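You operate a simulated robot arm through the tools that you are given. There is no shell and no other tool. Be economical: measure what you need, move in short steps, check, and stop when the job is done.

The job below is to be done with a simulated robot arm. You get a single attempt, and the scene is never put back.

TASK
Seat machine ten's start plug, set the card's time, run, then pump off.

Only the result counts: the job must be done as asked and must still hold three seconds after the hand-in. Knocking over, shifting, dropping, spilling or breaking anything else fails it.

THE ROBOT
A 7-joint arm with a two-finger parallel gripper on a trunk, on a base that drives. Base frame: it is fixed to the floor where the robot stands at the start and does not move with it; the origin is under the middle of the robot, x ahead of it, y to its left, z up. Lengths are in cm, angles in degrees, forces in N, time in s.
With the tool pointing down near the work surface it reaches from about 28 to 76 cm from the robot's upright axis, wherever it stands. Its first joint turns from -166.0 to 166.0 degrees. Places, roughly: disc [125, 100, 100]; job card [50, -30, 110]; pump ten switch [-40, 140, 60]; seat of the start plug [50, 0, 100]. Payload 3.91 kg.
The tool frame sits at the grasp point between the pads (the TCP): z along the fingers, y along the line on which they close. The tips reach 3 cm beyond it. Largest opening 11 cm; finger width 2, thickness 1; the body of the gripper, 4.8 by 11.2 cm, starts 5.5 cm behind the TCP.
Orientation is that of the tool frame in the base frame, as a unit quaternion [x, y, z, w]. With the fingers straight down and closing along the base's y, the tool's x points along the base's -x, its y along +y and its z along -z.

THE INTERFACE
- The arm moves only by the tool jog_arm. Its argument "commands" is a list of rows, each a list of 7 numbers: the shift along the tool's x, y, z in cm, then the turn, a rotation vector about the tool's x, y, z in degrees, then the opening, from 0 (shut) to 1 (fully open). In form: [[dx, dy, dz, rx, ry, rz, fingers], ...]. A call has 1 to 20 rows; each row shifts and turns the commanded pose from where the row before left it, along the tool's axes as they then stand. Each row takes 0.2 s and may step no farther than 5 cm and 8.6 degrees from the row before; otherwise, or with a gripper value out of range, the whole call is refused. Where a pose cannot be reached the arm comes as near as it can. A force on the tool above 50 N (or 10 N above the force at the start of the call, whichever is more), or a blocked arm, ends the call early, and 0.2 s more pass. The fingers move at their own pace (about 15.3 cm/s each) and stop on an object; they squeeze with about 24 N. The grip force told is the motor's: it shows also when the fingers shut on nothing. Time passes only in rows, and 0.2 s behind the last, so rows that do not move let the fingers close. The reply holds the time, the measured pose of the TCP, the force on the tool along the base axes, the opening and the grip force, in the units named above and with some noise, with the torque about the TCP (base axes, N m) and any sound that the robot's microphone picked up.
- Cameras (640 x 400 px; columns grow to the right, rows downward): "scene" is now at [-0.35, 12.1, 151.79]; the picture's right is [-0.37, -0.93, 0.00], its down [-0.67, 0.26, -0.70] and it looks along [0.65, -0.26, -0.72] (base axes); focal length 295 px, centre (320, 200). "wrist" rides on the gripper at [7.7, 0.7, -11.4] in the tool frame; the picture's right is [-0.09, 1.00, 0.00], its down [-0.80, -0.07, -0.59] and it looks along [-0.59, -0.05, 0.80] (tool axes); focal length 270 px, centre (320, 200). There is no depth. A picture from a camera that has moved, and an enlarged one, comes with that camera's place and axes in the base frame and with its lens.
- get_image(camera): a new picture of that camera. The clock stands still meanwhile.
- move_column(by): slides the trunk up (or, below 0, down) by that many cm; the arm and the scene camera ride with it, the base frame stays. It gives what a move gives, with no picture.
- roll_base(legs): drives the robot by 1 to 6 legs, each [ahead, turn to the left] in cm and degrees, along the robot's own axes; the way and the turn of a leg run together, so that a leg with both is an arc; at most 150 cm and 180 degrees a leg. The arm and the cameras ride along, it lands a little off, and it stops where it bumps. It gives what a move gives.
- aim_head(pan, tilt): turns the head with the scene camera to pan (to the left, within 155 degrees either way) and tilt (down, from -29 to 69), counted from straight ahead of the robot. It gives what a move gives.
- enlarge(camera, box): a new picture of the part [left, top, right, bottom] of that camera's present view, enlarged. The clock stands still meanwhile.
- hand_in(): hands the job in; it is judged then, once.

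Go step by step. Nothing tells you exact positions but the pictures and the camera data: compare them with the known pose of the tool, close in by small moves and look again before you grip or let go. The budget is 120 turns and 90 pictures, counting those below and the enlarged ones. Unless the task says otherwise, let go and move clear before handing in, and close with one line.

The tools are called as a command line: name --pt "numbers of a row" for each row, then --argument value for the rest, lists and objects as JSON in quotes. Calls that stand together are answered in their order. jog_arm: Moves the arm, as the interface text tells. Its arguments: {"type":"object","properties":{"commands":{"type":"array"}},"required":["commands"]} The other tools are called the same way: move_column (by) slides the trunk up or down; roll_base (legs) drives the base; aim_head (pan, tilt) turns the head that bears the scene camera; get_image (camera) takes a picture; enlarge (camera, box) takes an enlarged picture of a part of a camera's view; hand_in () hands the job in.

At the start:

```text
time_s: 0.0
position: [44.4, -2.03, 123.3]
orientation: [0.0, 1.0, 0.0, 0.0]
wrist_force: [-0.5, -0.1, 0.3]
wrist_torque: [0.0, -0.01, 0.01]
grip_width: 10.99
grip_force: 0.1
trunk travel left (down, up): [-50.0, 11.0]
robot x, y, heading: [0.4, 0.16, 0.0]
head pan, tilt: [-21.7, 45.8]
```

scene: 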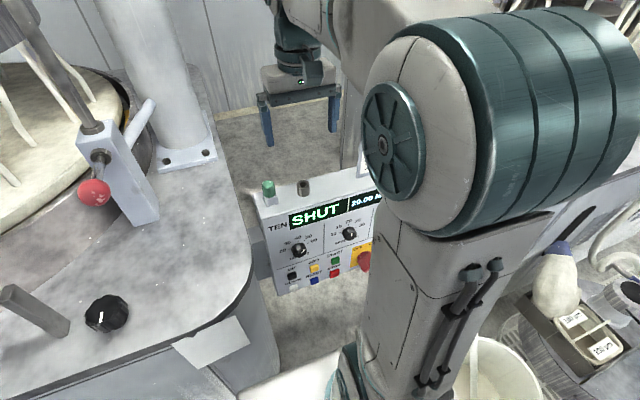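
wrist: 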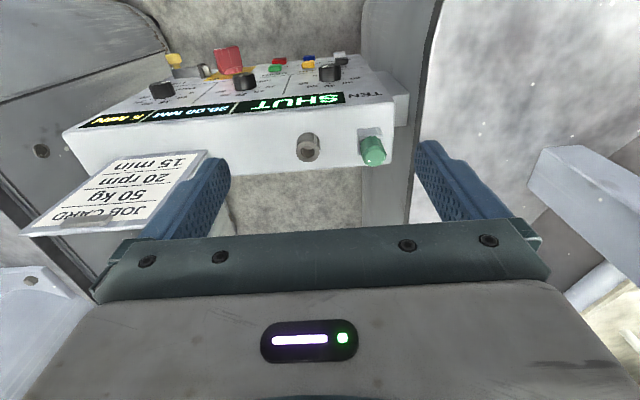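

I see a control panel titled TEN with a SHUT display, knobs and buttons, and a job card (50 kg, 20 rpm, 15 min). I'll look closer at the panel first.

enlarge --camera "scene" --box '[240, 160, 400, 300]'

enlarge --camera "wrist" --box '[20, 20, 420, 270]'

aim_head --pan 30 --tilt 30

get_image --camera "scene"

```text
2.86 times, centred on (320, 230) of scene
camera zoom: at [-0.35, 12.1, 151.79], right [-0.37, -0.93, 0.0], down [-0.67, 0.26, -0.7], along [0.65, -0.26, -0.72], focal length 842 px, centre (320, 114)
```

zoom: 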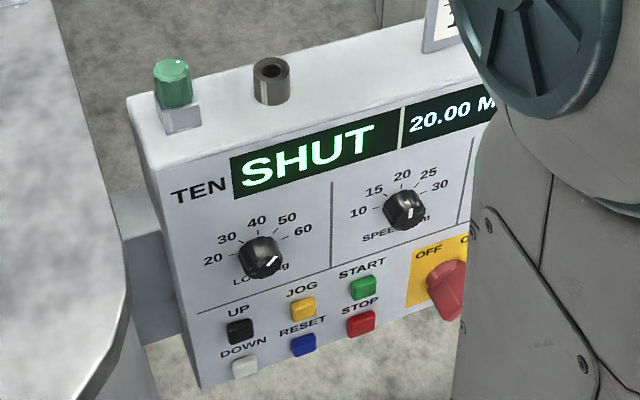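

```text
1.60 times, centred on (220, 145) of wrist
camera zoom: at [36.74, -1.46, 134.67], right [0.09, 1.0, 0.0], down [0.8, -0.07, 0.59], along [0.59, -0.05, -0.8], focal length 432 px, centre (480, 288)
```

zoom: 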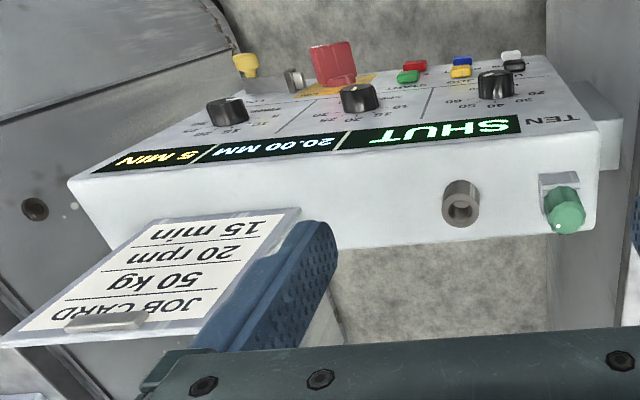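

```text
time_s: 1.2
position: [44.51, -2.21, 123.27]
orientation: [0.0, 1.0, 0.0, 0.0]
wrist_force: [0.2, -0.4, 0.6]
wrist_torque: [0.02, 0.03, 0.0]
grip_width: 10.99
grip_force: 0.0
trunk travel left (down, up): [-50.0, 11.0]
robot x, y, heading: [0.3, -0.22, 0.1]
head pan, tilt: [30.0, 30.0]
```

```text
85 pictures are left
camera scene: at [-0.01, 19.6, 154.17], right [0.5, -0.87, 0.0], down [-0.43, -0.25, -0.87], along [0.75, 0.43, -0.5], focal length 295 px, centre (320, 200)
```

scene: 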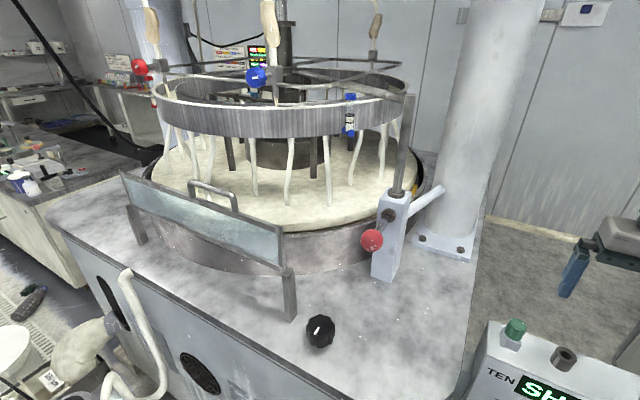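

The green part and a hollow socket sit on top of the panel. I need to survey for plugs, the pump switch and the panel's right half.

aim_head --pan 85 --tilt 30

get_image --camera "scene"

aim_head --pan 125 --tilt 35

get_image --camera "scene"

aim_head --pan -70 --tilt 40

get_image --camera "scene"

```text
time_s: 2.4
position: [44.54, -2.11, 123.25]
orientation: [0.0, 1.0, 0.0, 0.001]
wrist_force: [0.0, 0.9, 0.2]
wrist_torque: [0.01, 0.0, -0.03]
grip_width: 11.0
grip_force: 0.0
trunk travel left (down, up): [-50.0, 11.0]
robot x, y, heading: [0.21, -0.24, 0.0]
head pan, tilt: [85.0, 30.0]
```

```text
84 pictures are left
camera scene: at [-7.05, 24.09, 154.17], right [1.0, -0.09, 0.0], down [-0.04, -0.5, -0.87], along [0.08, 0.86, -0.5], focal length 295 px, centre (320, 200)
```

scene: 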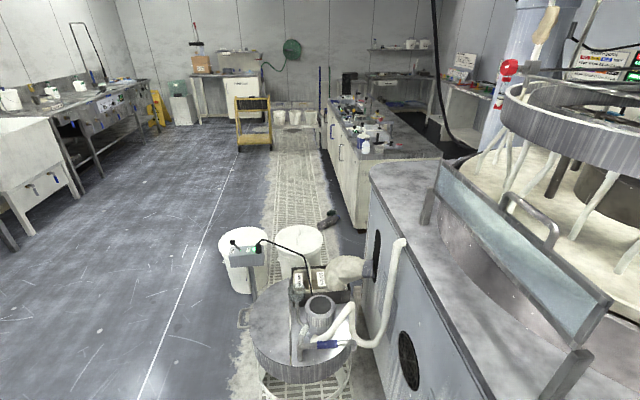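

```text
time_s: 3.5
position: [44.42, -2.13, 123.34]
orientation: [-0.001, 1.0, -0.001, -0.001]
wrist_force: [0.0, 0.3, -0.6]
wrist_torque: [-0.02, -0.01, -0.01]
grip_width: 11.03
grip_force: 0.0
trunk travel left (down, up): [-50.0, 11.0]
robot x, y, heading: [-0.03, 0.02, 0.0]
head pan, tilt: [125.0, 35.0]
```

```text
83 pictures are left
camera scene: at [-12.89, 22.3, 153.39], right [0.82, 0.57, 0.0], down [0.33, -0.47, -0.82], along [-0.47, 0.67, -0.57], focal length 295 px, centre (320, 200)
```

scene: 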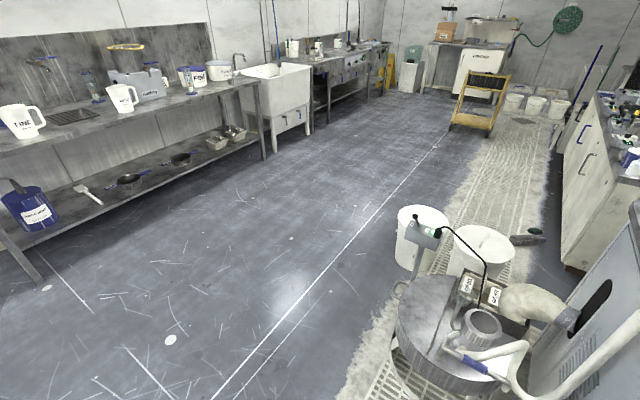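

```text
time_s: 6.4
position: [44.46, -2.03, 123.34]
orientation: [0.0, 1.0, 0.0, 0.0]
wrist_force: [0.3, -0.1, 0.2]
wrist_torque: [0.02, -0.02, 0.0]
grip_width: 10.99
grip_force: 0.0
trunk travel left (down, up): [-50.0, 11.0]
robot x, y, heading: [0.01, -0.31, 0.1]
head pan, tilt: [-70.0, 40.0]
```

```text
82 pictures are left
camera scene: at [-4.94, 7.09, 152.63], right [-0.94, -0.34, 0.0], down [-0.22, 0.6, -0.77], along [0.26, -0.72, -0.64], focal length 295 px, centre (320, 200)
```

scene: 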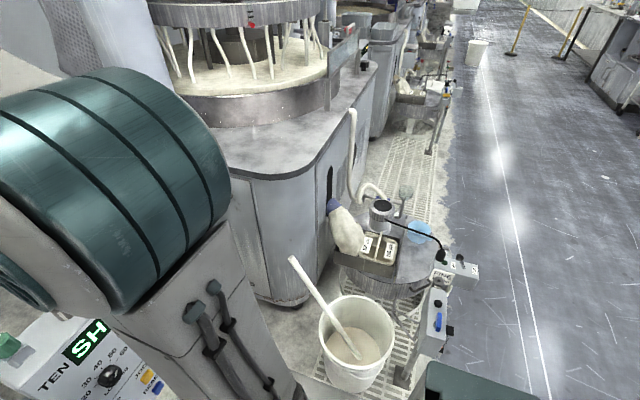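

The pump stand with a switch box appears at the left near the expected spot. I'll zoom on it, and on the green part.

aim_head --pan 105 --tilt 35

enlarge --camera "scene" --box '[200, 180, 460, 390]'

enlarge --camera "wrist" --box '[240, 30, 420, 190]'

enlarge --camera "wrist" --box '[60, 30, 240, 190]'

```text
time_s: 9.0
position: [44.49, -2.12, 123.3]
orientation: [0.0, 1.0, 0.001, 0.0]
wrist_force: [-0.1, -0.8, 0.2]
wrist_torque: [0.01, 0.01, 0.01]
grip_width: 11.03
grip_force: 0.1
trunk travel left (down, up): [-50.0, 11.0]
robot x, y, heading: [-0.23, -0.05, -0.2]
head pan, tilt: [105.0, 35.0]
```

```text
1.90 times, centred on (330, 285) of scene
camera zoom: at [-10.12, 23.59, 153.39], right [0.97, 0.26, 0.0], down [0.15, -0.55, -0.82], along [-0.21, 0.79, -0.57], focal length 561 px, centre (301, 38)
```

zoom: 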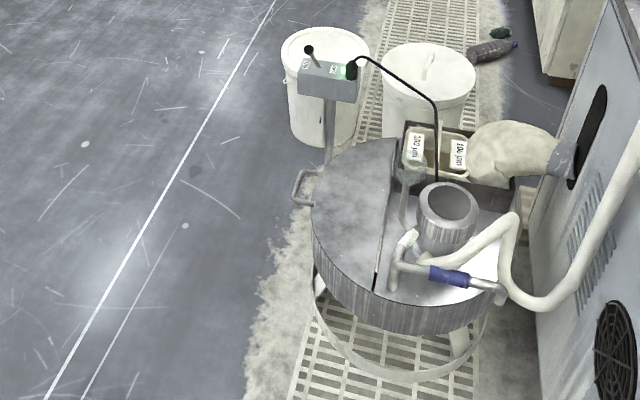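

```text
2.50 times, centred on (330, 110) of wrist
camera zoom: at [36.74, -1.46, 134.67], right [0.09, 1.0, 0.0], down [0.8, -0.07, 0.59], along [0.59, -0.05, -0.8], focal length 676 px, centre (295, 425)
```

zoom: 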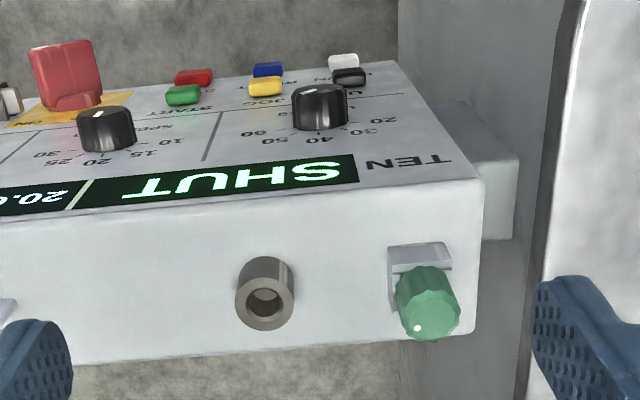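

```text
2.50 times, centred on (150, 110) of wrist
camera zoom: at [36.74, -1.46, 134.67], right [0.09, 1.0, 0.0], down [0.8, -0.07, 0.59], along [0.59, -0.05, -0.8], focal length 676 px, centre (745, 425)
```

zoom: 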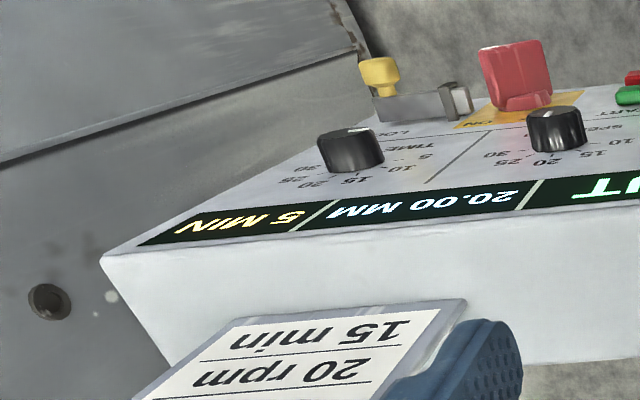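

The green start plug is parked in a clip on the panel top; the seat is next to it at about (54.6, -4.9, 98). I'll bring the wrist camera in front of the panel to see its face.

jog_arm --pt "4.5 -2 0 0 0 0 1" --pt "4 -4 0 0 0 0 1" --pt "0 -4 2 0 0 0 1" --pt "0 -2 4 0 0 0 1" --pt "0 0 4 0 0 0 1" --pt "0 0 4 0 0 0 1" --pt "0 0 4 0 0 0 1" --pt "0 0 3 0 0 0 1" --pt "0 0 0 0 -8 0 1" --pt "0 0 0 0 -8 0 1" --pt "0 0 0 0 -8 0 1"

get_image --camera "wrist"

aim_head --pan -30 --tilt 45

get_image --camera "scene"

```text
refused: row 2 steps farther than a row can; nothing moved
```

```text
78 pictures are left
camera wrist: at [36.74, -1.46, 134.67], right [0.09, 1.0, 0.0], down [0.8, -0.07, 0.59], along [0.59, -0.05, -0.8], focal length 270 px, centre (320, 200)
```

wrist: 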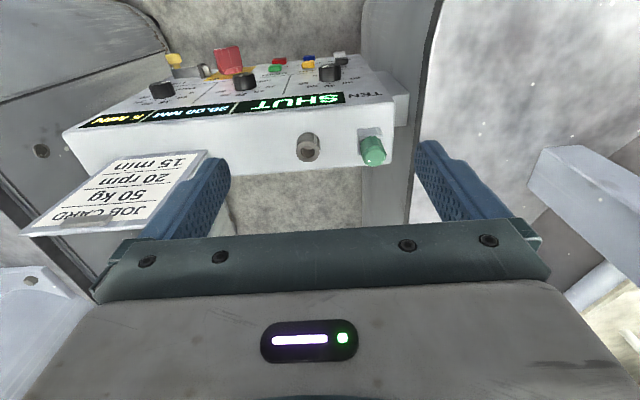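

```text
time_s: 11.2
position: [44.31, -2.06, 123.32]
orientation: [0.0, 1.0, 0.0, 0.0]
wrist_force: [1.2, 1.0, -0.6]
wrist_torque: [-0.01, 0.02, -0.01]
grip_width: 10.99
grip_force: 0.1
trunk travel left (down, up): [-50.0, 11.0]
robot x, y, heading: [0.01, -0.37, 0.1]
head pan, tilt: [-30.0, 45.0]
```

```text
77 pictures are left
camera scene: at [-0.8, 11.02, 151.91], right [-0.5, -0.87, 0.0], down [-0.61, 0.35, -0.71], along [0.61, -0.35, -0.71], focal length 295 px, centre (320, 200)
```

scene: 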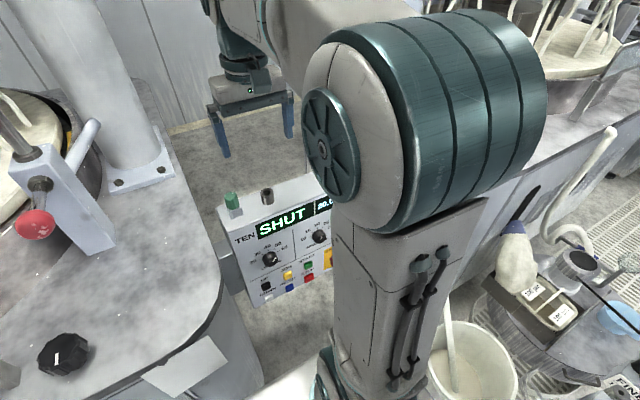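

A row was too long, so nothing moved. I'll repeat with shorter rows.

jog_arm --pt "4.2 -2 0 0 0 0 1" --pt "4 -2.5 0 0 0 0 1" --pt "0 -4 2 0 0 0 1" --pt "0 -3 3 0 0 0 1" --pt "0 0 4 0 0 0 1" --pt "0 0 4 0 0 0 1" --pt "0 0 4 0 0 0 1" --pt "0 0 4 0 0 0 1" --pt "0 0 0 0 -8 0 1" --pt "0 0 0 0 -8 0 1" --pt "0 0 0 0 -8 0 1"

get_image --camera "wrist"

get_image --camera "scene"

```text
time_s: 13.6
position: [36.16, -13.57, 102.32]
orientation: [0.0, 0.978, 0.001, 0.209]
wrist_force: [0.1, -0.2, -0.2]
wrist_torque: [-0.03, -0.01, 0.01]
grip_width: 11.01
grip_force: 0.1
trunk travel left (down, up): [-50.0, 11.0]
robot x, y, heading: [0.2, -0.16, 0.1]
head pan, tilt: [-30.0, 45.0]
```

```text
76 pictures are left
camera wrist: at [24.45, -13.04, 109.59], right [0.08, 1.0, 0.04], down [0.49, -0.07, 0.87], along [0.87, -0.05, -0.49], focal length 270 px, centre (320, 200)
```

wrist: 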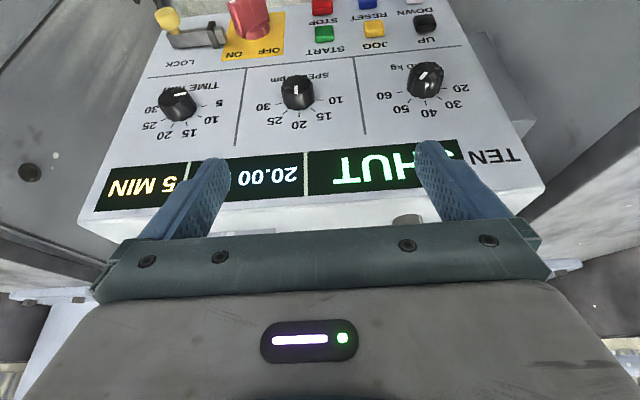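

```text
75 pictures are left
camera scene: at [-0.82, 11.0, 151.91], right [-0.5, -0.87, 0.0], down [-0.61, 0.35, -0.71], along [0.61, -0.35, -0.71], focal length 295 px, centre (320, 200)
```

scene: 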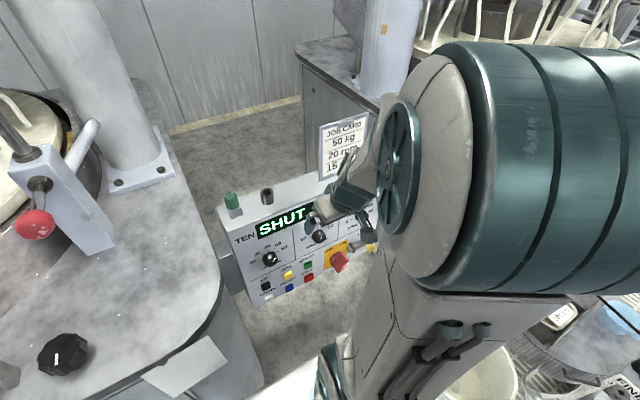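

The face has LOAD, SPEED, TIME knobs, a TIME LOCK lever with a yellow tip, OFF/ON switch and the buttons. Zooming on the lock, knob and switch.

enlarge --camera "wrist" --box '[100, 0, 300, 140]'

enlarge --camera "wrist" --box '[280, 0, 480, 140]'

jog_arm --pt "0 0 0 0 8 0 1" --pt "0 0 0 0 8 0 1" --pt "0 0 0 0 0 0 1"

get_image --camera "wrist"

```text
2.86 times, centred on (200, 70) of wrist
camera zoom: at [24.45, -13.04, 109.59], right [0.08, 1.0, 0.04], down [0.49, -0.07, 0.87], along [0.87, -0.05, -0.49], focal length 772 px, centre (663, 571)
```

zoom: 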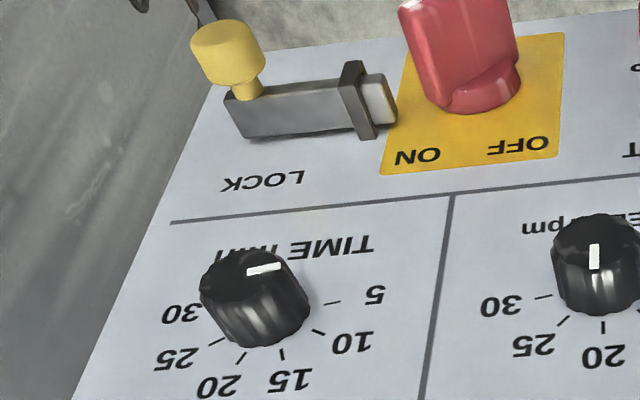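

```text
2.86 times, centred on (380, 70) of wrist
camera zoom: at [24.45, -13.04, 109.59], right [0.08, 1.0, 0.04], down [0.49, -0.07, 0.87], along [0.87, -0.05, -0.49], focal length 772 px, centre (149, 571)
```

zoom: 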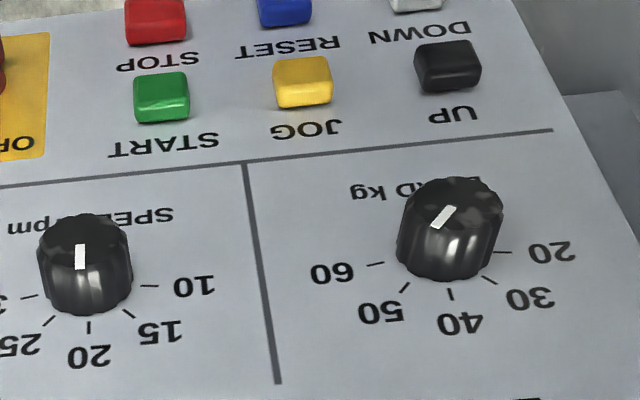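

```text
time_s: 14.4
position: [36.2, -13.63, 102.25]
orientation: [0.0, 0.998, 0.001, 0.07]
wrist_force: [0.2, -1.4, 0.2]
wrist_torque: [-0.01, -0.04, -0.01]
grip_width: 10.97
grip_force: 0.1
trunk travel left (down, up): [-50.0, 11.0]
robot x, y, heading: [0.23, -0.25, 0.2]
head pan, tilt: [-30.0, 45.0]
```

```text
72 pictures are left
camera wrist: at [27.0, -13.0, 112.54], right [0.09, 1.0, 0.01], down [0.71, -0.07, 0.7], along [0.7, -0.05, -0.71], focal length 270 px, centre (320, 200)
```

wrist: 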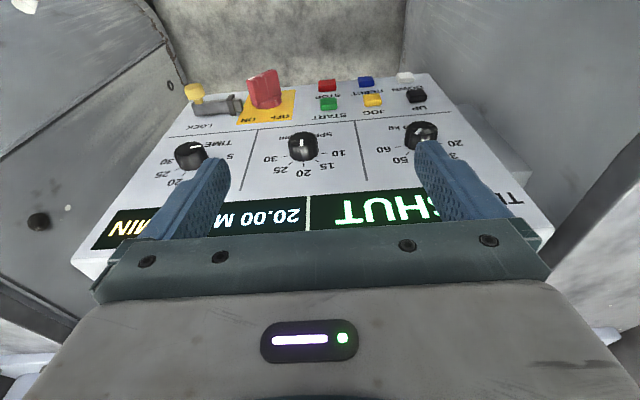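

I'll look at the rotary switch and lock from the scene camera, which now sees them.

get_image --camera "scene"

enlarge --camera "scene" --box '[290, 210, 390, 290]'

enlarge --camera "wrist" --box '[170, 50, 310, 140]'

```text
71 pictures are left
camera scene: at [-0.8, 11.01, 151.91], right [-0.5, -0.87, 0.0], down [-0.61, 0.35, -0.71], along [0.61, -0.35, -0.71], focal length 295 px, centre (320, 200)
```

scene: 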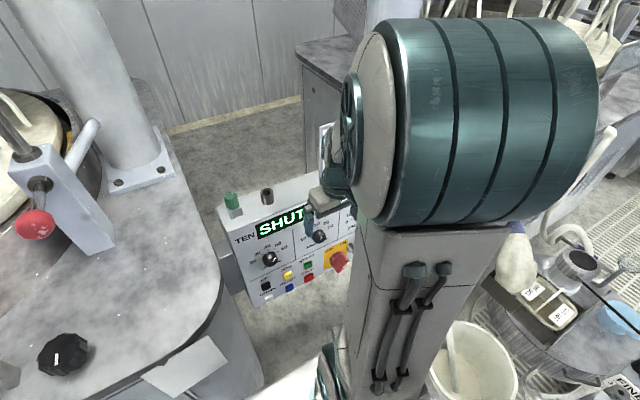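

```text
5.00 times, centred on (340, 250) of scene
camera zoom: at [-0.8, 11.01, 151.91], right [-0.5, -0.87, 0.0], down [-0.61, 0.35, -0.71], along [0.61, -0.35, -0.71], focal length 1473 px, centre (220, -50)
```

zoom: 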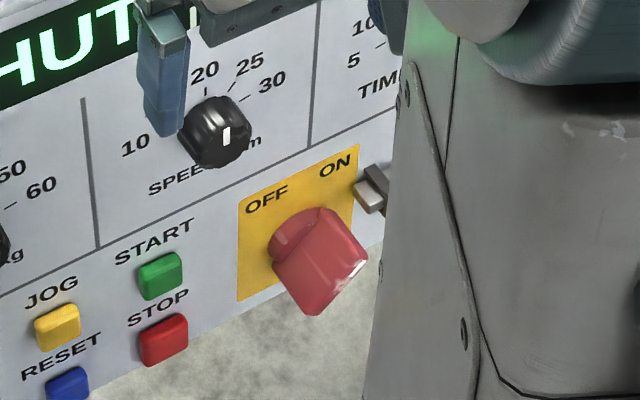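

```text
4.44 times, centred on (240, 95) of wrist
camera zoom: at [27.0, -13.0, 112.54], right [0.09, 1.0, 0.01], down [0.71, -0.07, 0.7], along [0.7, -0.05, -0.71], focal length 1201 px, centre (676, 667)
```

zoom: 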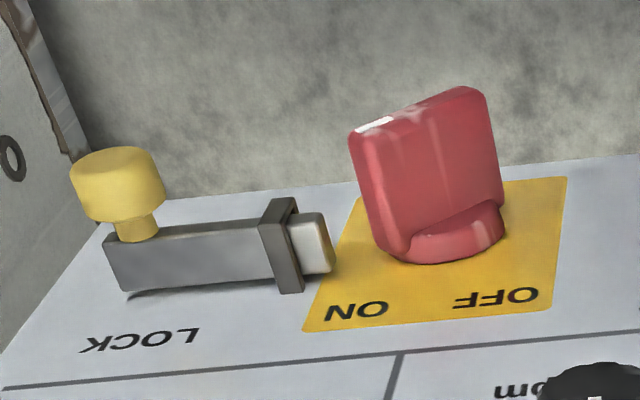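

The main switch is ON, load 50 and speed 20 are already right, and time reads 5, so it needs 15. Next I go above the parked plug at about (54.6, 4.1, 102).

jog_arm --pt "0 0 0 0 8 0 1" --pt "0 0 -4.5 0 0 0 1" --pt "0 0 -4.5 0 0 0 1" --pt "0 4.5 -2 0 0 0 1" --pt "-2 4.5 0 0 0 0 1" --pt "-3 3.9 0 0 0 0 1" --pt "-2.7 4 0 0 0 0 1" --pt "-4.5 0.7 0 0 0 0 1" --pt "-4.5 0 0 0 0 0 1" --pt "0 0 0 0 0 0 1"

get_image --camera "wrist"

aim_head --pan -12 --tilt 40

get_image --camera "scene"

```text
time_s: 16.6
position: [52.88, 4.06, 113.31]
orientation: [0.0, 1.0, 0.0, -0.001]
wrist_force: [0.0, -0.3, 0.0]
wrist_torque: [0.0, -0.01, -0.03]
grip_width: 10.98
grip_force: 0.1
trunk travel left (down, up): [-50.0, 11.0]
robot x, y, heading: [-0.05, -0.34, -0.1]
head pan, tilt: [-30.0, 45.0]
```

```text
68 pictures are left
camera wrist: at [45.2, 4.67, 124.58], right [0.09, 1.0, 0.0], down [0.8, -0.07, 0.59], along [0.59, -0.05, -0.8], focal length 270 px, centre (320, 200)
```

wrist: 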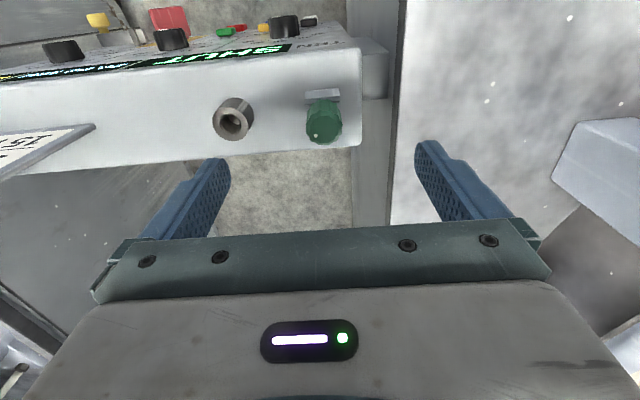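

```text
time_s: 17.4
position: [53.03, 4.04, 113.16]
orientation: [0.0, 1.0, -0.001, -0.001]
wrist_force: [-0.5, 0.6, 0.9]
wrist_torque: [-0.02, 0.02, 0.01]
grip_width: 10.99
grip_force: 0.2
trunk travel left (down, up): [-50.0, 11.0]
robot x, y, heading: [0.4, -0.24, 0.0]
head pan, tilt: [-12.0, 40.0]
```

```text
67 pictures are left
camera scene: at [0.48, 13.31, 152.63], right [-0.21, -0.98, 0.0], down [-0.63, 0.13, -0.77], along [0.75, -0.16, -0.64], focal length 295 px, centre (320, 200)
```

scene: 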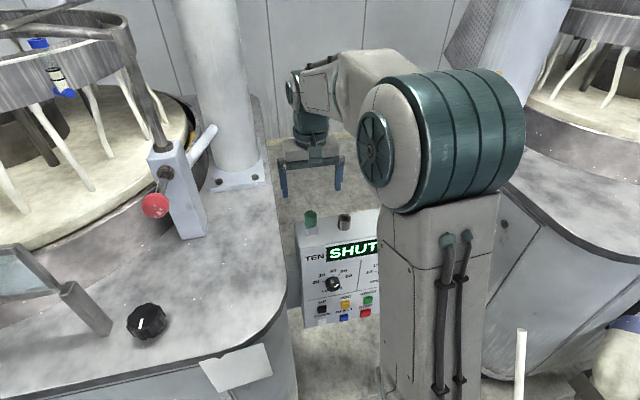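

I'll refine the plug's position with enlarged views.

enlarge --camera "scene" --box '[290, 195, 370, 245]'

enlarge --camera "wrist" --box '[200, 60, 360, 160]'

```text
8.00 times, centred on (330, 220) of scene
camera zoom: at [0.48, 13.31, 152.63], right [-0.21, -0.98, 0.0], down [-0.63, 0.13, -0.77], along [0.75, -0.16, -0.64], focal length 2357 px, centre (240, 40)
```

zoom: 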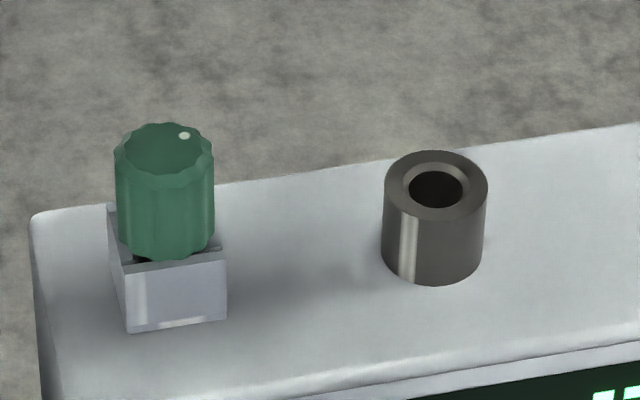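

```text
4.00 times, centred on (280, 110) of wrist
camera zoom: at [45.19, 4.64, 124.57], right [0.09, 1.0, 0.0], down [0.8, -0.07, 0.59], along [0.59, -0.05, -0.8], focal length 1081 px, centre (480, 560)
```

zoom: 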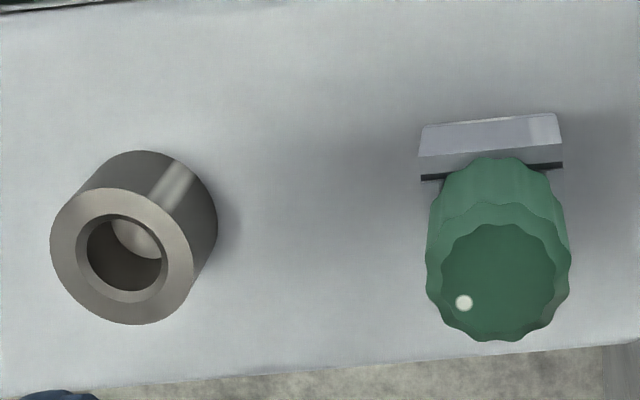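

Plug cap top is at (54.0, 4.33, 103.0), about 3 cm wide; the seat's top is at (53.85, -4.66, 99.75) with a bore of about 1.7 cm. I'll descend around the cap and check.

jog_arm --pt "-1.0 0.28 0 0 0 0 0.6" --pt "0 0 3.5 0 0 0 0.6" --pt "0 0 3.5 0 0 0 0.6" --pt "0 0 2 0 0 0 0.6" --pt "0 0 1.4 0 0 0 0.6" --pt "0 0 0 0 0 0 0.6"

get_image --camera "wrist"

enlarge --camera "scene" --box '[270, 175, 390, 250]'

```text
time_s: 18.8
position: [53.9, 4.48, 102.68]
orientation: [0.0, 1.0, 0.0, 0.0]
wrist_force: [-0.7, 0.1, 0.2]
wrist_torque: [-0.04, 0.0, -0.03]
grip_width: 6.58
grip_force: 0.0
trunk travel left (down, up): [-50.0, 11.0]
robot x, y, heading: [-0.19, 0.19, -0.0]
head pan, tilt: [-12.0, 40.0]
```

```text
64 pictures are left
camera wrist: at [46.29, 5.1, 114.16], right [0.09, 1.0, 0.0], down [0.8, -0.07, 0.59], along [0.59, -0.05, -0.8], focal length 270 px, centre (320, 200)
```

wrist: 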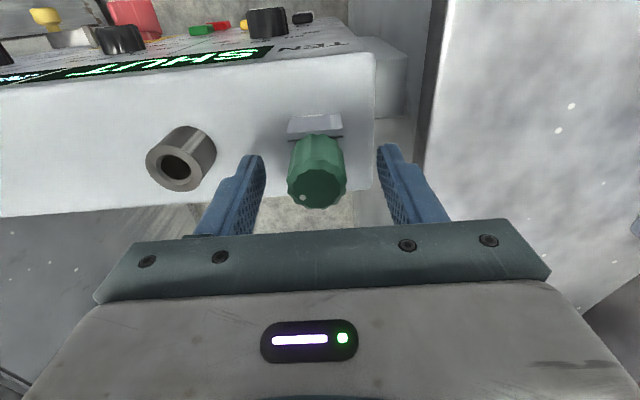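

```text
5.33 times, centred on (330, 212) of scene
camera zoom: at [0.47, 13.31, 152.63], right [-0.21, -0.98, 0.0], down [-0.63, 0.13, -0.77], along [0.75, -0.16, -0.64], focal length 1571 px, centre (267, 133)
```

zoom: 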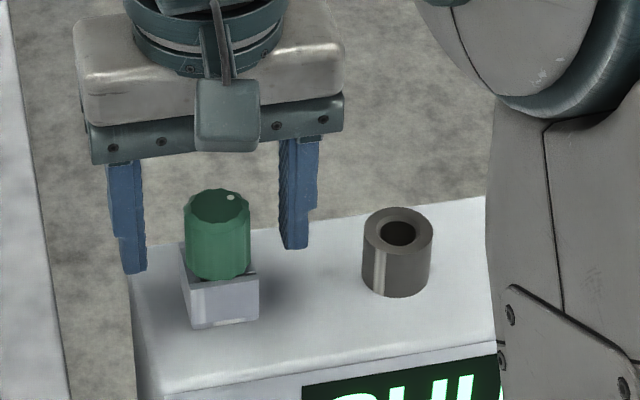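

The fingers straddle the cap evenly. Closing, then lifting gently.

jog_arm --pt "0 0 0 0 0 0 0" --pt "0 0 0 0 0 0 0" --pt "0 0 0 0 0 0 0"

jog_arm --pt "0 0 -1 0 0 0 0" --pt "0 0 -1.5 0 0 0 0" --pt "0 0 -2 0 0 0 0" --pt "0 0 -2 0 0 0 0" --pt "0 0 0 0 0 0 0"

enlarge --camera "scene" --box '[270, 175, 390, 250]'

get_image --camera "wrist"

```text
time_s: 19.6
position: [53.96, 4.42, 102.74]
orientation: [0.0, 1.0, 0.0, 0.0]
wrist_force: [-0.7, -0.1, 1.2]
wrist_torque: [0.02, 0.0, -0.01]
grip_width: 3.07
grip_force: 24.1
trunk travel left (down, up): [-50.0, 11.0]
robot x, y, heading: [-0.2, -0.09, 0.1]
head pan, tilt: [-12.0, 40.0]
```

```text
time_s: 20.8
position: [53.86, 4.31, 109.27]
orientation: [0.0, 1.0, 0.0, -0.002]
wrist_force: [1.3, 0.4, -0.2]
wrist_torque: [0.02, -0.01, 0.03]
grip_width: 3.07
grip_force: 23.8
trunk travel left (down, up): [-50.0, 11.0]
robot x, y, heading: [0.28, 0.48, 0.1]
head pan, tilt: [-12.0, 40.0]
```

```text
5.33 times, centred on (330, 212) of scene
camera zoom: at [0.48, 13.32, 152.63], right [-0.21, -0.98, 0.0], down [-0.63, 0.13, -0.77], along [0.75, -0.16, -0.64], focal length 1571 px, centre (267, 133)
```

zoom: 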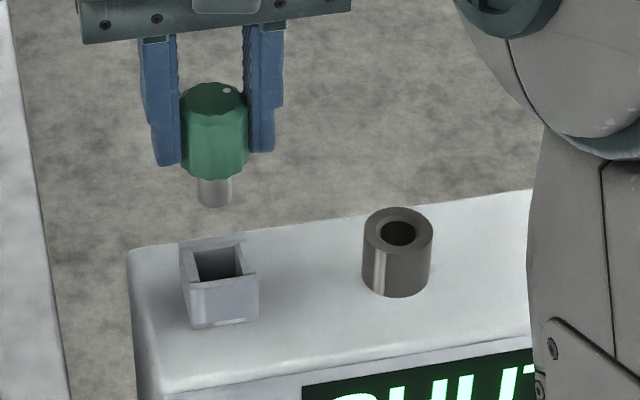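

```text
61 pictures are left
camera wrist: at [46.14, 5.02, 120.7], right [0.09, 1.0, 0.0], down [0.8, -0.07, 0.59], along [0.59, -0.05, -0.8], focal length 270 px, centre (320, 200)
```

wrist: 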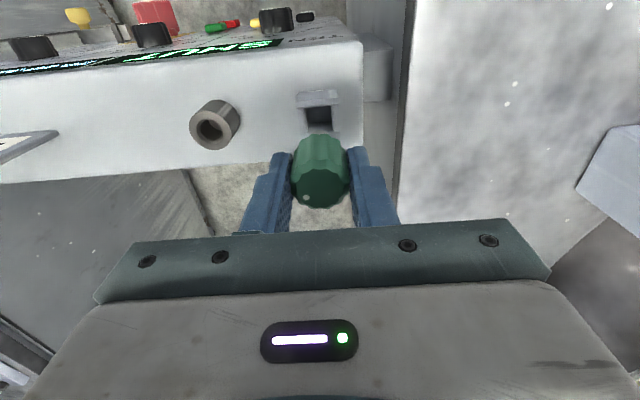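

The plug is held, its pin about 1.7 cm wide and matching the bore. I'll move it over the seat, 9.03 cm to -y, and check alignment.

jog_arm --pt "0 -3 0 0 0 0 0" --pt "0 -3 0 0 0 0 0" --pt "0 -3.03 0 0 0 0 0" --pt "0 0 2.5 0 0 0 0" --pt "0 0 0 0 0 0 0"

enlarge --camera "scene" --box '[300, 175, 380, 225]'

enlarge --camera "wrist" --box '[240, 100, 400, 200]'

```text
time_s: 22.0
position: [53.98, -4.96, 106.84]
orientation: [0.0, 1.0, 0.0, 0.0]
wrist_force: [-0.3, 0.1, -1.0]
wrist_torque: [0.01, -0.02, -0.02]
grip_width: 3.08
grip_force: 24.1
trunk travel left (down, up): [-50.0, 11.0]
robot x, y, heading: [-0.1, -0.22, 0.1]
head pan, tilt: [-12.0, 40.0]
```

```text
8.00 times, centred on (340, 200) of scene
camera zoom: at [0.49, 13.32, 152.63], right [-0.21, -0.98, 0.0], down [-0.63, 0.13, -0.77], along [0.75, -0.16, -0.64], focal length 2357 px, centre (160, 200)
```

zoom: 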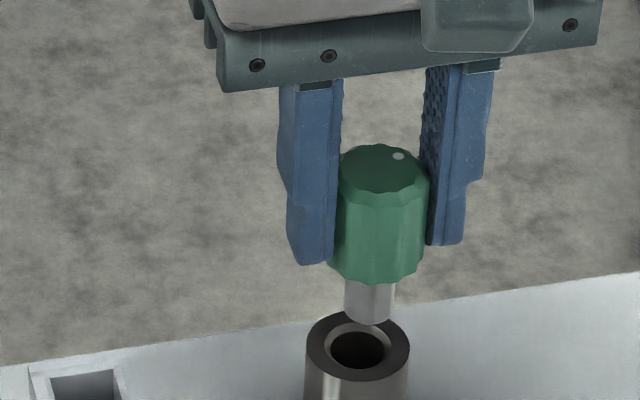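

```text
4.00 times, centred on (320, 150) of wrist
camera zoom: at [46.32, -4.33, 118.21], right [0.09, 1.0, 0.0], down [0.8, -0.07, 0.59], along [0.59, -0.05, -0.8], focal length 1081 px, centre (320, 400)
```

zoom: 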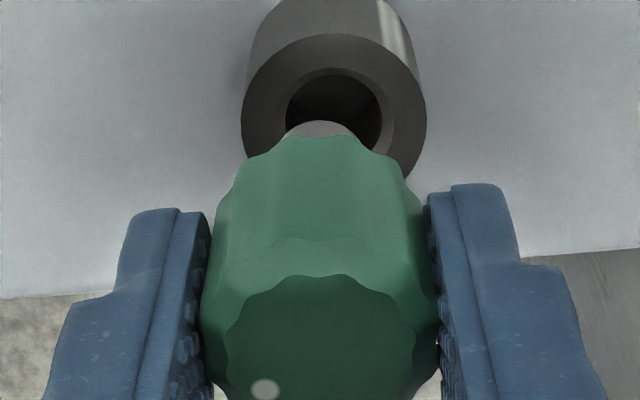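

The plug is about 0.27 cm short in y and 0.12 too far in x. Correcting, then lowering to just above the hole.

jog_arm --pt "0.12 0.27 0 0 0 0 0" --pt "0 0 1.0 0 0 0 0" --pt "0 0 0 0 0 0 0"

enlarge --camera "scene" --box '[300, 175, 380, 225]'

enlarge --camera "wrist" --box '[240, 100, 400, 200]'

```text
time_s: 22.8
position: [53.84, -4.59, 105.81]
orientation: [0.0, 1.0, 0.0, 0.0]
wrist_force: [0.0, -0.3, 0.0]
wrist_torque: [0.03, -0.03, 0.03]
grip_width: 3.07
grip_force: 24.2
trunk travel left (down, up): [-50.0, 11.0]
robot x, y, heading: [0.29, 0.6, -0.2]
head pan, tilt: [-12.0, 40.0]
```

```text
8.00 times, centred on (340, 200) of scene
camera zoom: at [0.49, 13.31, 152.63], right [-0.21, -0.98, 0.0], down [-0.63, 0.13, -0.77], along [0.75, -0.16, -0.64], focal length 2357 px, centre (160, 200)
```

zoom: 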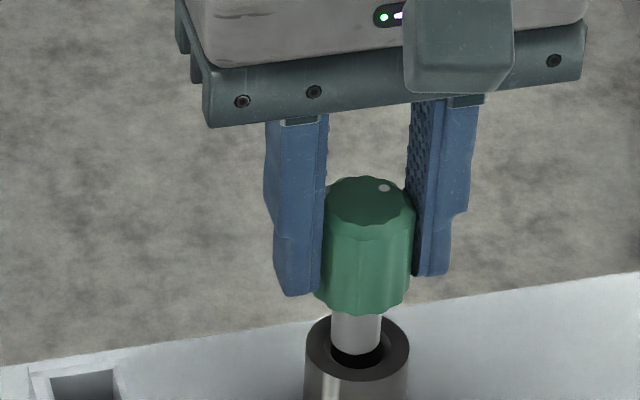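

```text
4.00 times, centred on (320, 150) of wrist
camera zoom: at [46.1, -3.89, 117.17], right [0.09, 1.0, 0.0], down [0.8, -0.07, 0.59], along [0.59, -0.05, -0.8], focal length 1081 px, centre (320, 400)
```

zoom: 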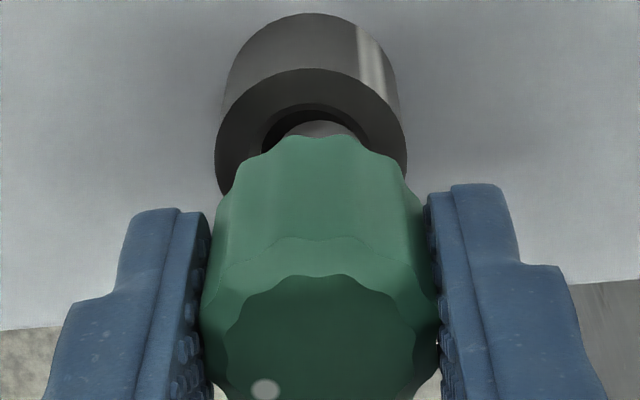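

Nearly aligned; a further -0.1 in y, then lower in small steps and watch force.

jog_arm --pt "-0.05 -0.11 0 0 0 0 0" --pt "0 0 0.4 0 0 0 0" --pt "0 0 0.4 0 0 0 0" --pt "0 0 0 0 0 0 0"

enlarge --camera "scene" --box '[300, 175, 380, 225]'

enlarge --camera "wrist" --box '[240, 100, 400, 200]'

```text
time_s: 23.8
position: [53.96, -4.63, 104.99]
orientation: [-0.001, 1.0, 0.0, 0.002]
wrist_force: [4.6, -0.8, 7.9]
wrist_torque: [-0.05, -0.22, -0.01]
grip_width: 3.03
grip_force: 23.7
trunk travel left (down, up): [-50.0, 11.0]
robot x, y, heading: [0.21, 0.09, -0.2]
head pan, tilt: [-12.0, 40.0]
```

```text
8.00 times, centred on (340, 200) of scene
camera zoom: at [0.48, 13.3, 152.65], right [-0.21, -0.98, 0.0], down [-0.63, 0.13, -0.77], along [0.75, -0.16, -0.64], focal length 2357 px, centre (160, 200)
```

zoom: 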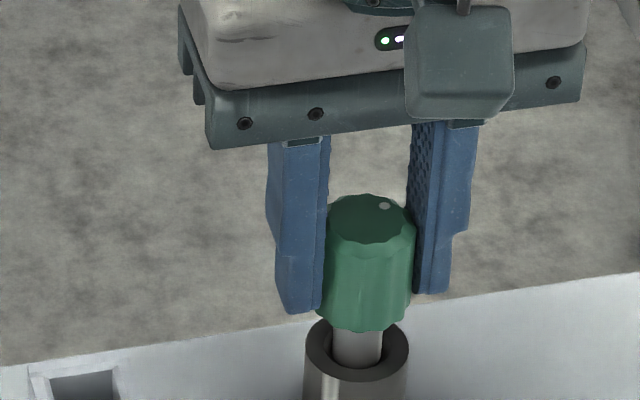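

```text
4.00 times, centred on (320, 150) of wrist
camera zoom: at [46.14, -4.01, 116.34], right [0.09, 1.0, 0.0], down [0.8, -0.07, 0.6], along [0.59, -0.05, -0.8], focal length 1081 px, centre (320, 400)
```

zoom: 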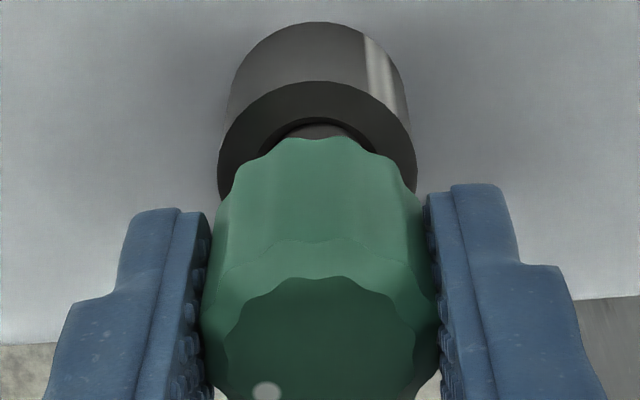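

The pin touches the chamfer and is being pushed toward +x, so I nudge that way and keep lowering.

jog_arm --pt "-0.12 -0.04 0 0 0 0 0" --pt "0 0 0.3 0 0 0 0" --pt "0 0 0.3 0 0 0 0" --pt "0 0 0 0 0 0 0"

```text
time_s: 24.8
position: [54.06, -4.58, 104.29]
orientation: [0.0, 1.0, 0.0, -0.001]
wrist_force: [0.0, 1.0, -0.1]
wrist_torque: [0.02, -0.06, 0.03]
grip_width: 3.04
grip_force: 24.1
trunk travel left (down, up): [-50.0, 11.0]
robot x, y, heading: [0.23, 0.27, -0.1]
head pan, tilt: [-12.0, 40.0]
```

It slid in freely. Continuing down until it seats.

jog_arm --pt "0 0 0.4 0 0 0 0" --pt "0 0 0.4 0 0 0 0" --pt "0 0 0.4 0 0 0 0" --pt "0 0 0.3 0 0 0 0" --pt "0 0 0 0 0 0 0"

enlarge --camera "scene" --box '[290, 175, 390, 240]'

```text
time_s: 26.0
position: [54.13, -4.55, 103.0]
orientation: [0.0, 1.0, 0.0, 0.001]
wrist_force: [0.3, -1.5, 5.3]
wrist_torque: [-0.01, 0.07, 0.0]
grip_width: 3.02
grip_force: 23.9
trunk travel left (down, up): [-50.0, 11.0]
robot x, y, heading: [-0.02, 0.08, 0.1]
head pan, tilt: [-12.0, 40.0]
```

```text
6.15 times, centred on (340, 208) of scene
camera zoom: at [0.43, 13.31, 152.64], right [-0.21, -0.98, 0.0], down [-0.63, 0.13, -0.77], along [0.75, -0.16, -0.64], focal length 1813 px, centre (197, 154)
```

zoom: 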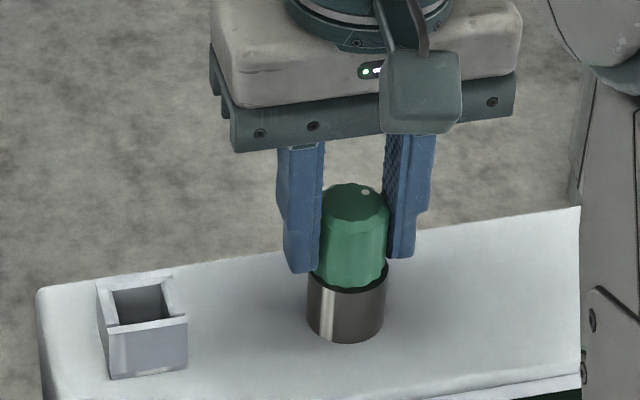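

It rests on the seat with about 5 N. I'll press slightly more to be sure it is home and listen for a sound.

jog_arm --pt "0 0 0.3 0 0 0 0" --pt "0 0 0.3 0 0 0 0" --pt "0 0 0 0 0 0 0"

get_image --camera "scene"

```text
time_s: 26.8
position: [53.96, -4.48, 102.56]
orientation: [0.001, 1.0, 0.0, 0.002]
wrist_force: [2.8, 1.3, 25.5]
wrist_torque: [-0.35, 0.17, -0.03]
grip_width: 3.05
grip_force: 24.0
trunk travel left (down, up): [-50.0, 11.0]
robot x, y, heading: [-0.19, 0.25, 0.2]
head pan, tilt: [-12.0, 40.0]
```

```text
53 pictures are left
camera scene: at [0.29, 13.36, 152.65], right [-0.21, -0.98, 0.0], down [-0.63, 0.13, -0.77], along [0.75, -0.16, -0.64], focal length 295 px, centre (320, 200)
```

scene: 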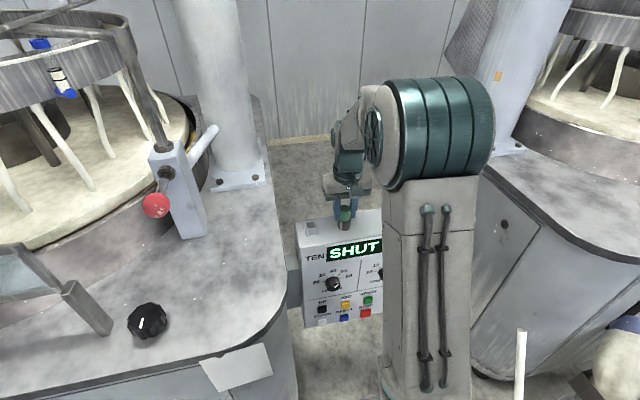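

Firmly home (25 N reaction). Releasing and backing off to see the plug and display.

jog_arm --pt "0 0 -0.5 0 0 0 0" --pt "0 0 0 0 0 0 0.5" --pt "0 0 0 0 0 0 0.5" --pt "0 0 -3 0 0 0 0.5" --pt "0 0 -4 0 0 0 0.5" --pt "0 0 -4 0 0 0 0.5" --pt "0 0 0 0 0 0 0.5"

enlarge --camera "wrist" --box '[160, 0, 480, 200]'

enlarge --camera "scene" --box '[280, 190, 400, 330]'

```text
time_s: 28.4
position: [54.13, -5.13, 113.71]
orientation: [0.0, 1.0, 0.0, 0.0]
wrist_force: [0.2, 0.5, 0.1]
wrist_torque: [0.02, -0.01, 0.01]
grip_width: 5.5
grip_force: 0.1
trunk travel left (down, up): [-50.0, 11.0]
robot x, y, heading: [-0.0, -0.1, -0.1]
head pan, tilt: [-12.0, 40.0]
```

```text
2.00 times, centred on (320, 100) of wrist
camera zoom: at [46.46, -4.41, 125.14], right [0.09, 1.0, 0.0], down [0.8, -0.07, 0.59], along [0.59, -0.05, -0.8], focal length 541 px, centre (320, 400)
```

zoom: 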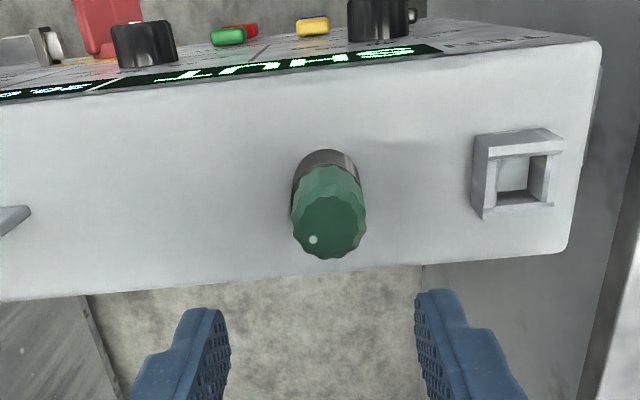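

```text
2.86 times, centred on (340, 260) of scene
camera zoom: at [0.47, 13.31, 152.63], right [-0.21, -0.98, 0.0], down [-0.63, 0.13, -0.77], along [0.75, -0.16, -0.64], focal length 842 px, centre (263, 29)
```

zoom: 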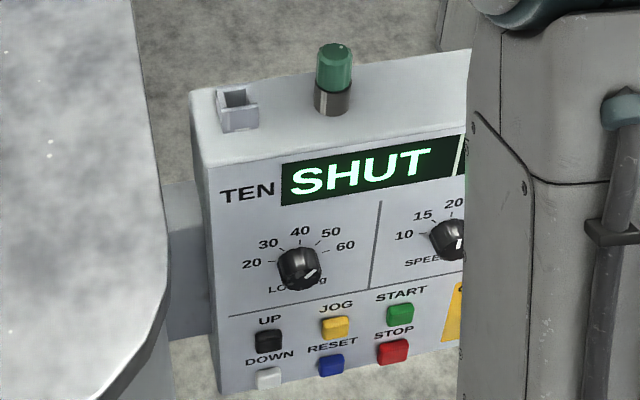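

The plug stands fully in the seat. Now for the TIME knob I want the tool horizontal and the robot a bit farther back, so I retract the arm and check behind me.

jog_arm --pt "0 0 -4 0 0 0 0.5" --pt "4.5 0 0 0 0 0 0.5" --pt "4.5 0 0 0 0 0 0.5" --pt "4.5 -2 0 0 0 0 0.5" --pt "4.5 -2 0 0 0 0 0.5" --pt "0 0 0 0 0 0 0.5"

aim_head --pan 155 --tilt 45

get_image --camera "scene"

```text
time_s: 29.8
position: [36.12, -8.66, 118.12]
orientation: [0.0, 1.0, 0.0, 0.0]
wrist_force: [-1.1, -0.2, -0.4]
wrist_torque: [0.02, 0.01, 0.01]
grip_width: 5.5
grip_force: 0.1
trunk travel left (down, up): [-50.0, 11.0]
robot x, y, heading: [0.07, -0.16, -0.0]
head pan, tilt: [-12.0, 40.0]
```

```text
time_s: 32.3
position: [36.12, -8.62, 118.02]
orientation: [0.0, 1.0, 0.0, 0.0]
wrist_force: [0.5, 0.2, 0.1]
wrist_torque: [-0.01, 0.02, 0.01]
grip_width: 5.49
grip_force: 0.1
trunk travel left (down, up): [-50.0, 11.0]
robot x, y, heading: [0.16, 0.02, -0.2]
head pan, tilt: [154.7, 45.0]
```

```text
50 pictures are left
camera scene: at [-15.2, 18.56, 151.91], right [0.43, 0.9, 0.0], down [0.64, -0.3, -0.71], along [-0.64, 0.3, -0.71], focal length 295 px, centre (320, 200)
```

scene: 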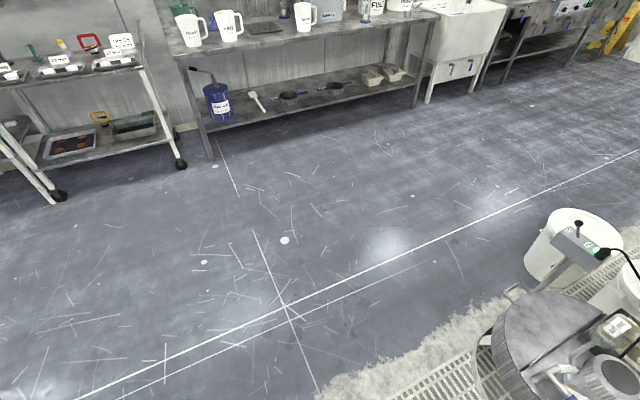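

Plenty of free floor behind. I'll back up 20 cm, lower the trunk 30 cm, and look at the panel.

roll_base --legs '[[-20, 0]]'

move_column --by -30

aim_head --pan -22 --tilt 25

get_image --camera "scene"

get_image --camera "wrist"

```text
time_s: 34.0
position: [15.78, -8.6, 118.12]
orientation: [0.0, 1.0, 0.0, 0.001]
wrist_force: [-0.2, -0.7, 1.2]
wrist_torque: [0.0, 0.03, 0.02]
grip_width: 5.49
grip_force: 0.1
trunk travel left (down, up): [-50.0, 11.0]
robot x, y, heading: [-20.44, -0.59, 0.0]
head pan, tilt: [154.7, 45.0]
```

```text
time_s: 37.0
position: [15.75, -8.61, 88.1]
orientation: [0.0, 1.0, 0.0, -0.001]
wrist_force: [-0.4, -0.6, 0.2]
wrist_torque: [-0.02, 0.02, -0.02]
grip_width: 5.51
grip_force: 0.2
trunk travel left (down, up): [-20.0, 41.0]
robot x, y, heading: [-20.21, -0.13, -0.2]
head pan, tilt: [154.7, 45.0]
```

```text
time_s: 39.6
position: [15.67, -8.63, 88.05]
orientation: [0.001, 1.0, 0.0, 0.0]
wrist_force: [1.2, 0.6, -0.3]
wrist_torque: [-0.01, -0.01, -0.04]
grip_width: 5.52
grip_force: 0.1
trunk travel left (down, up): [-20.0, 41.0]
robot x, y, heading: [-20.5, -0.16, 0.1]
head pan, tilt: [-22.0, 25.0]
```

```text
49 pictures are left
camera scene: at [-19.74, 11.63, 124.96], right [-0.37, -0.93, 0.0], down [-0.39, 0.16, -0.91], along [0.84, -0.34, -0.42], focal length 295 px, centre (320, 200)
```

scene: 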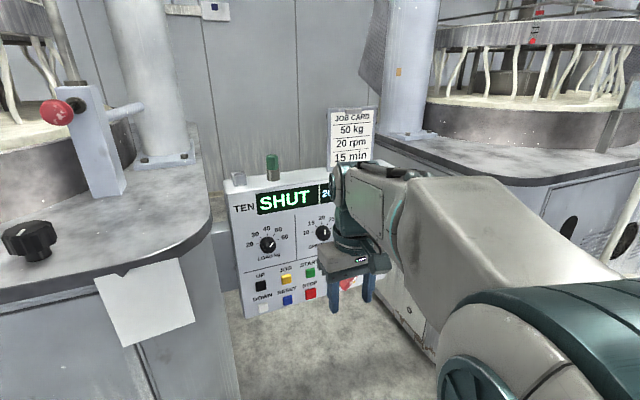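

```text
48 pictures are left
camera wrist: at [8.02, -7.98, 99.45], right [0.09, 1.0, 0.0], down [0.8, -0.07, 0.59], along [0.59, -0.05, -0.8], focal length 270 px, centre (320, 200)
```

wrist: 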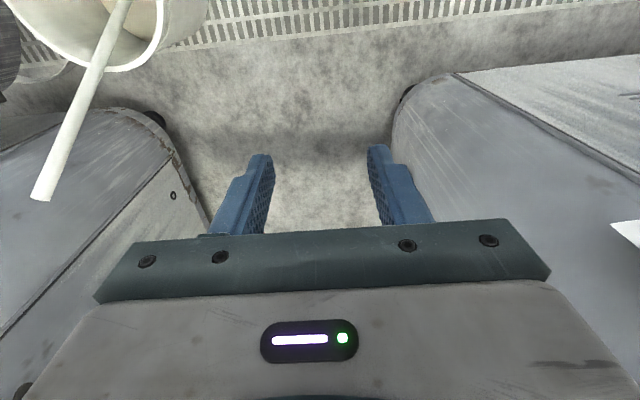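

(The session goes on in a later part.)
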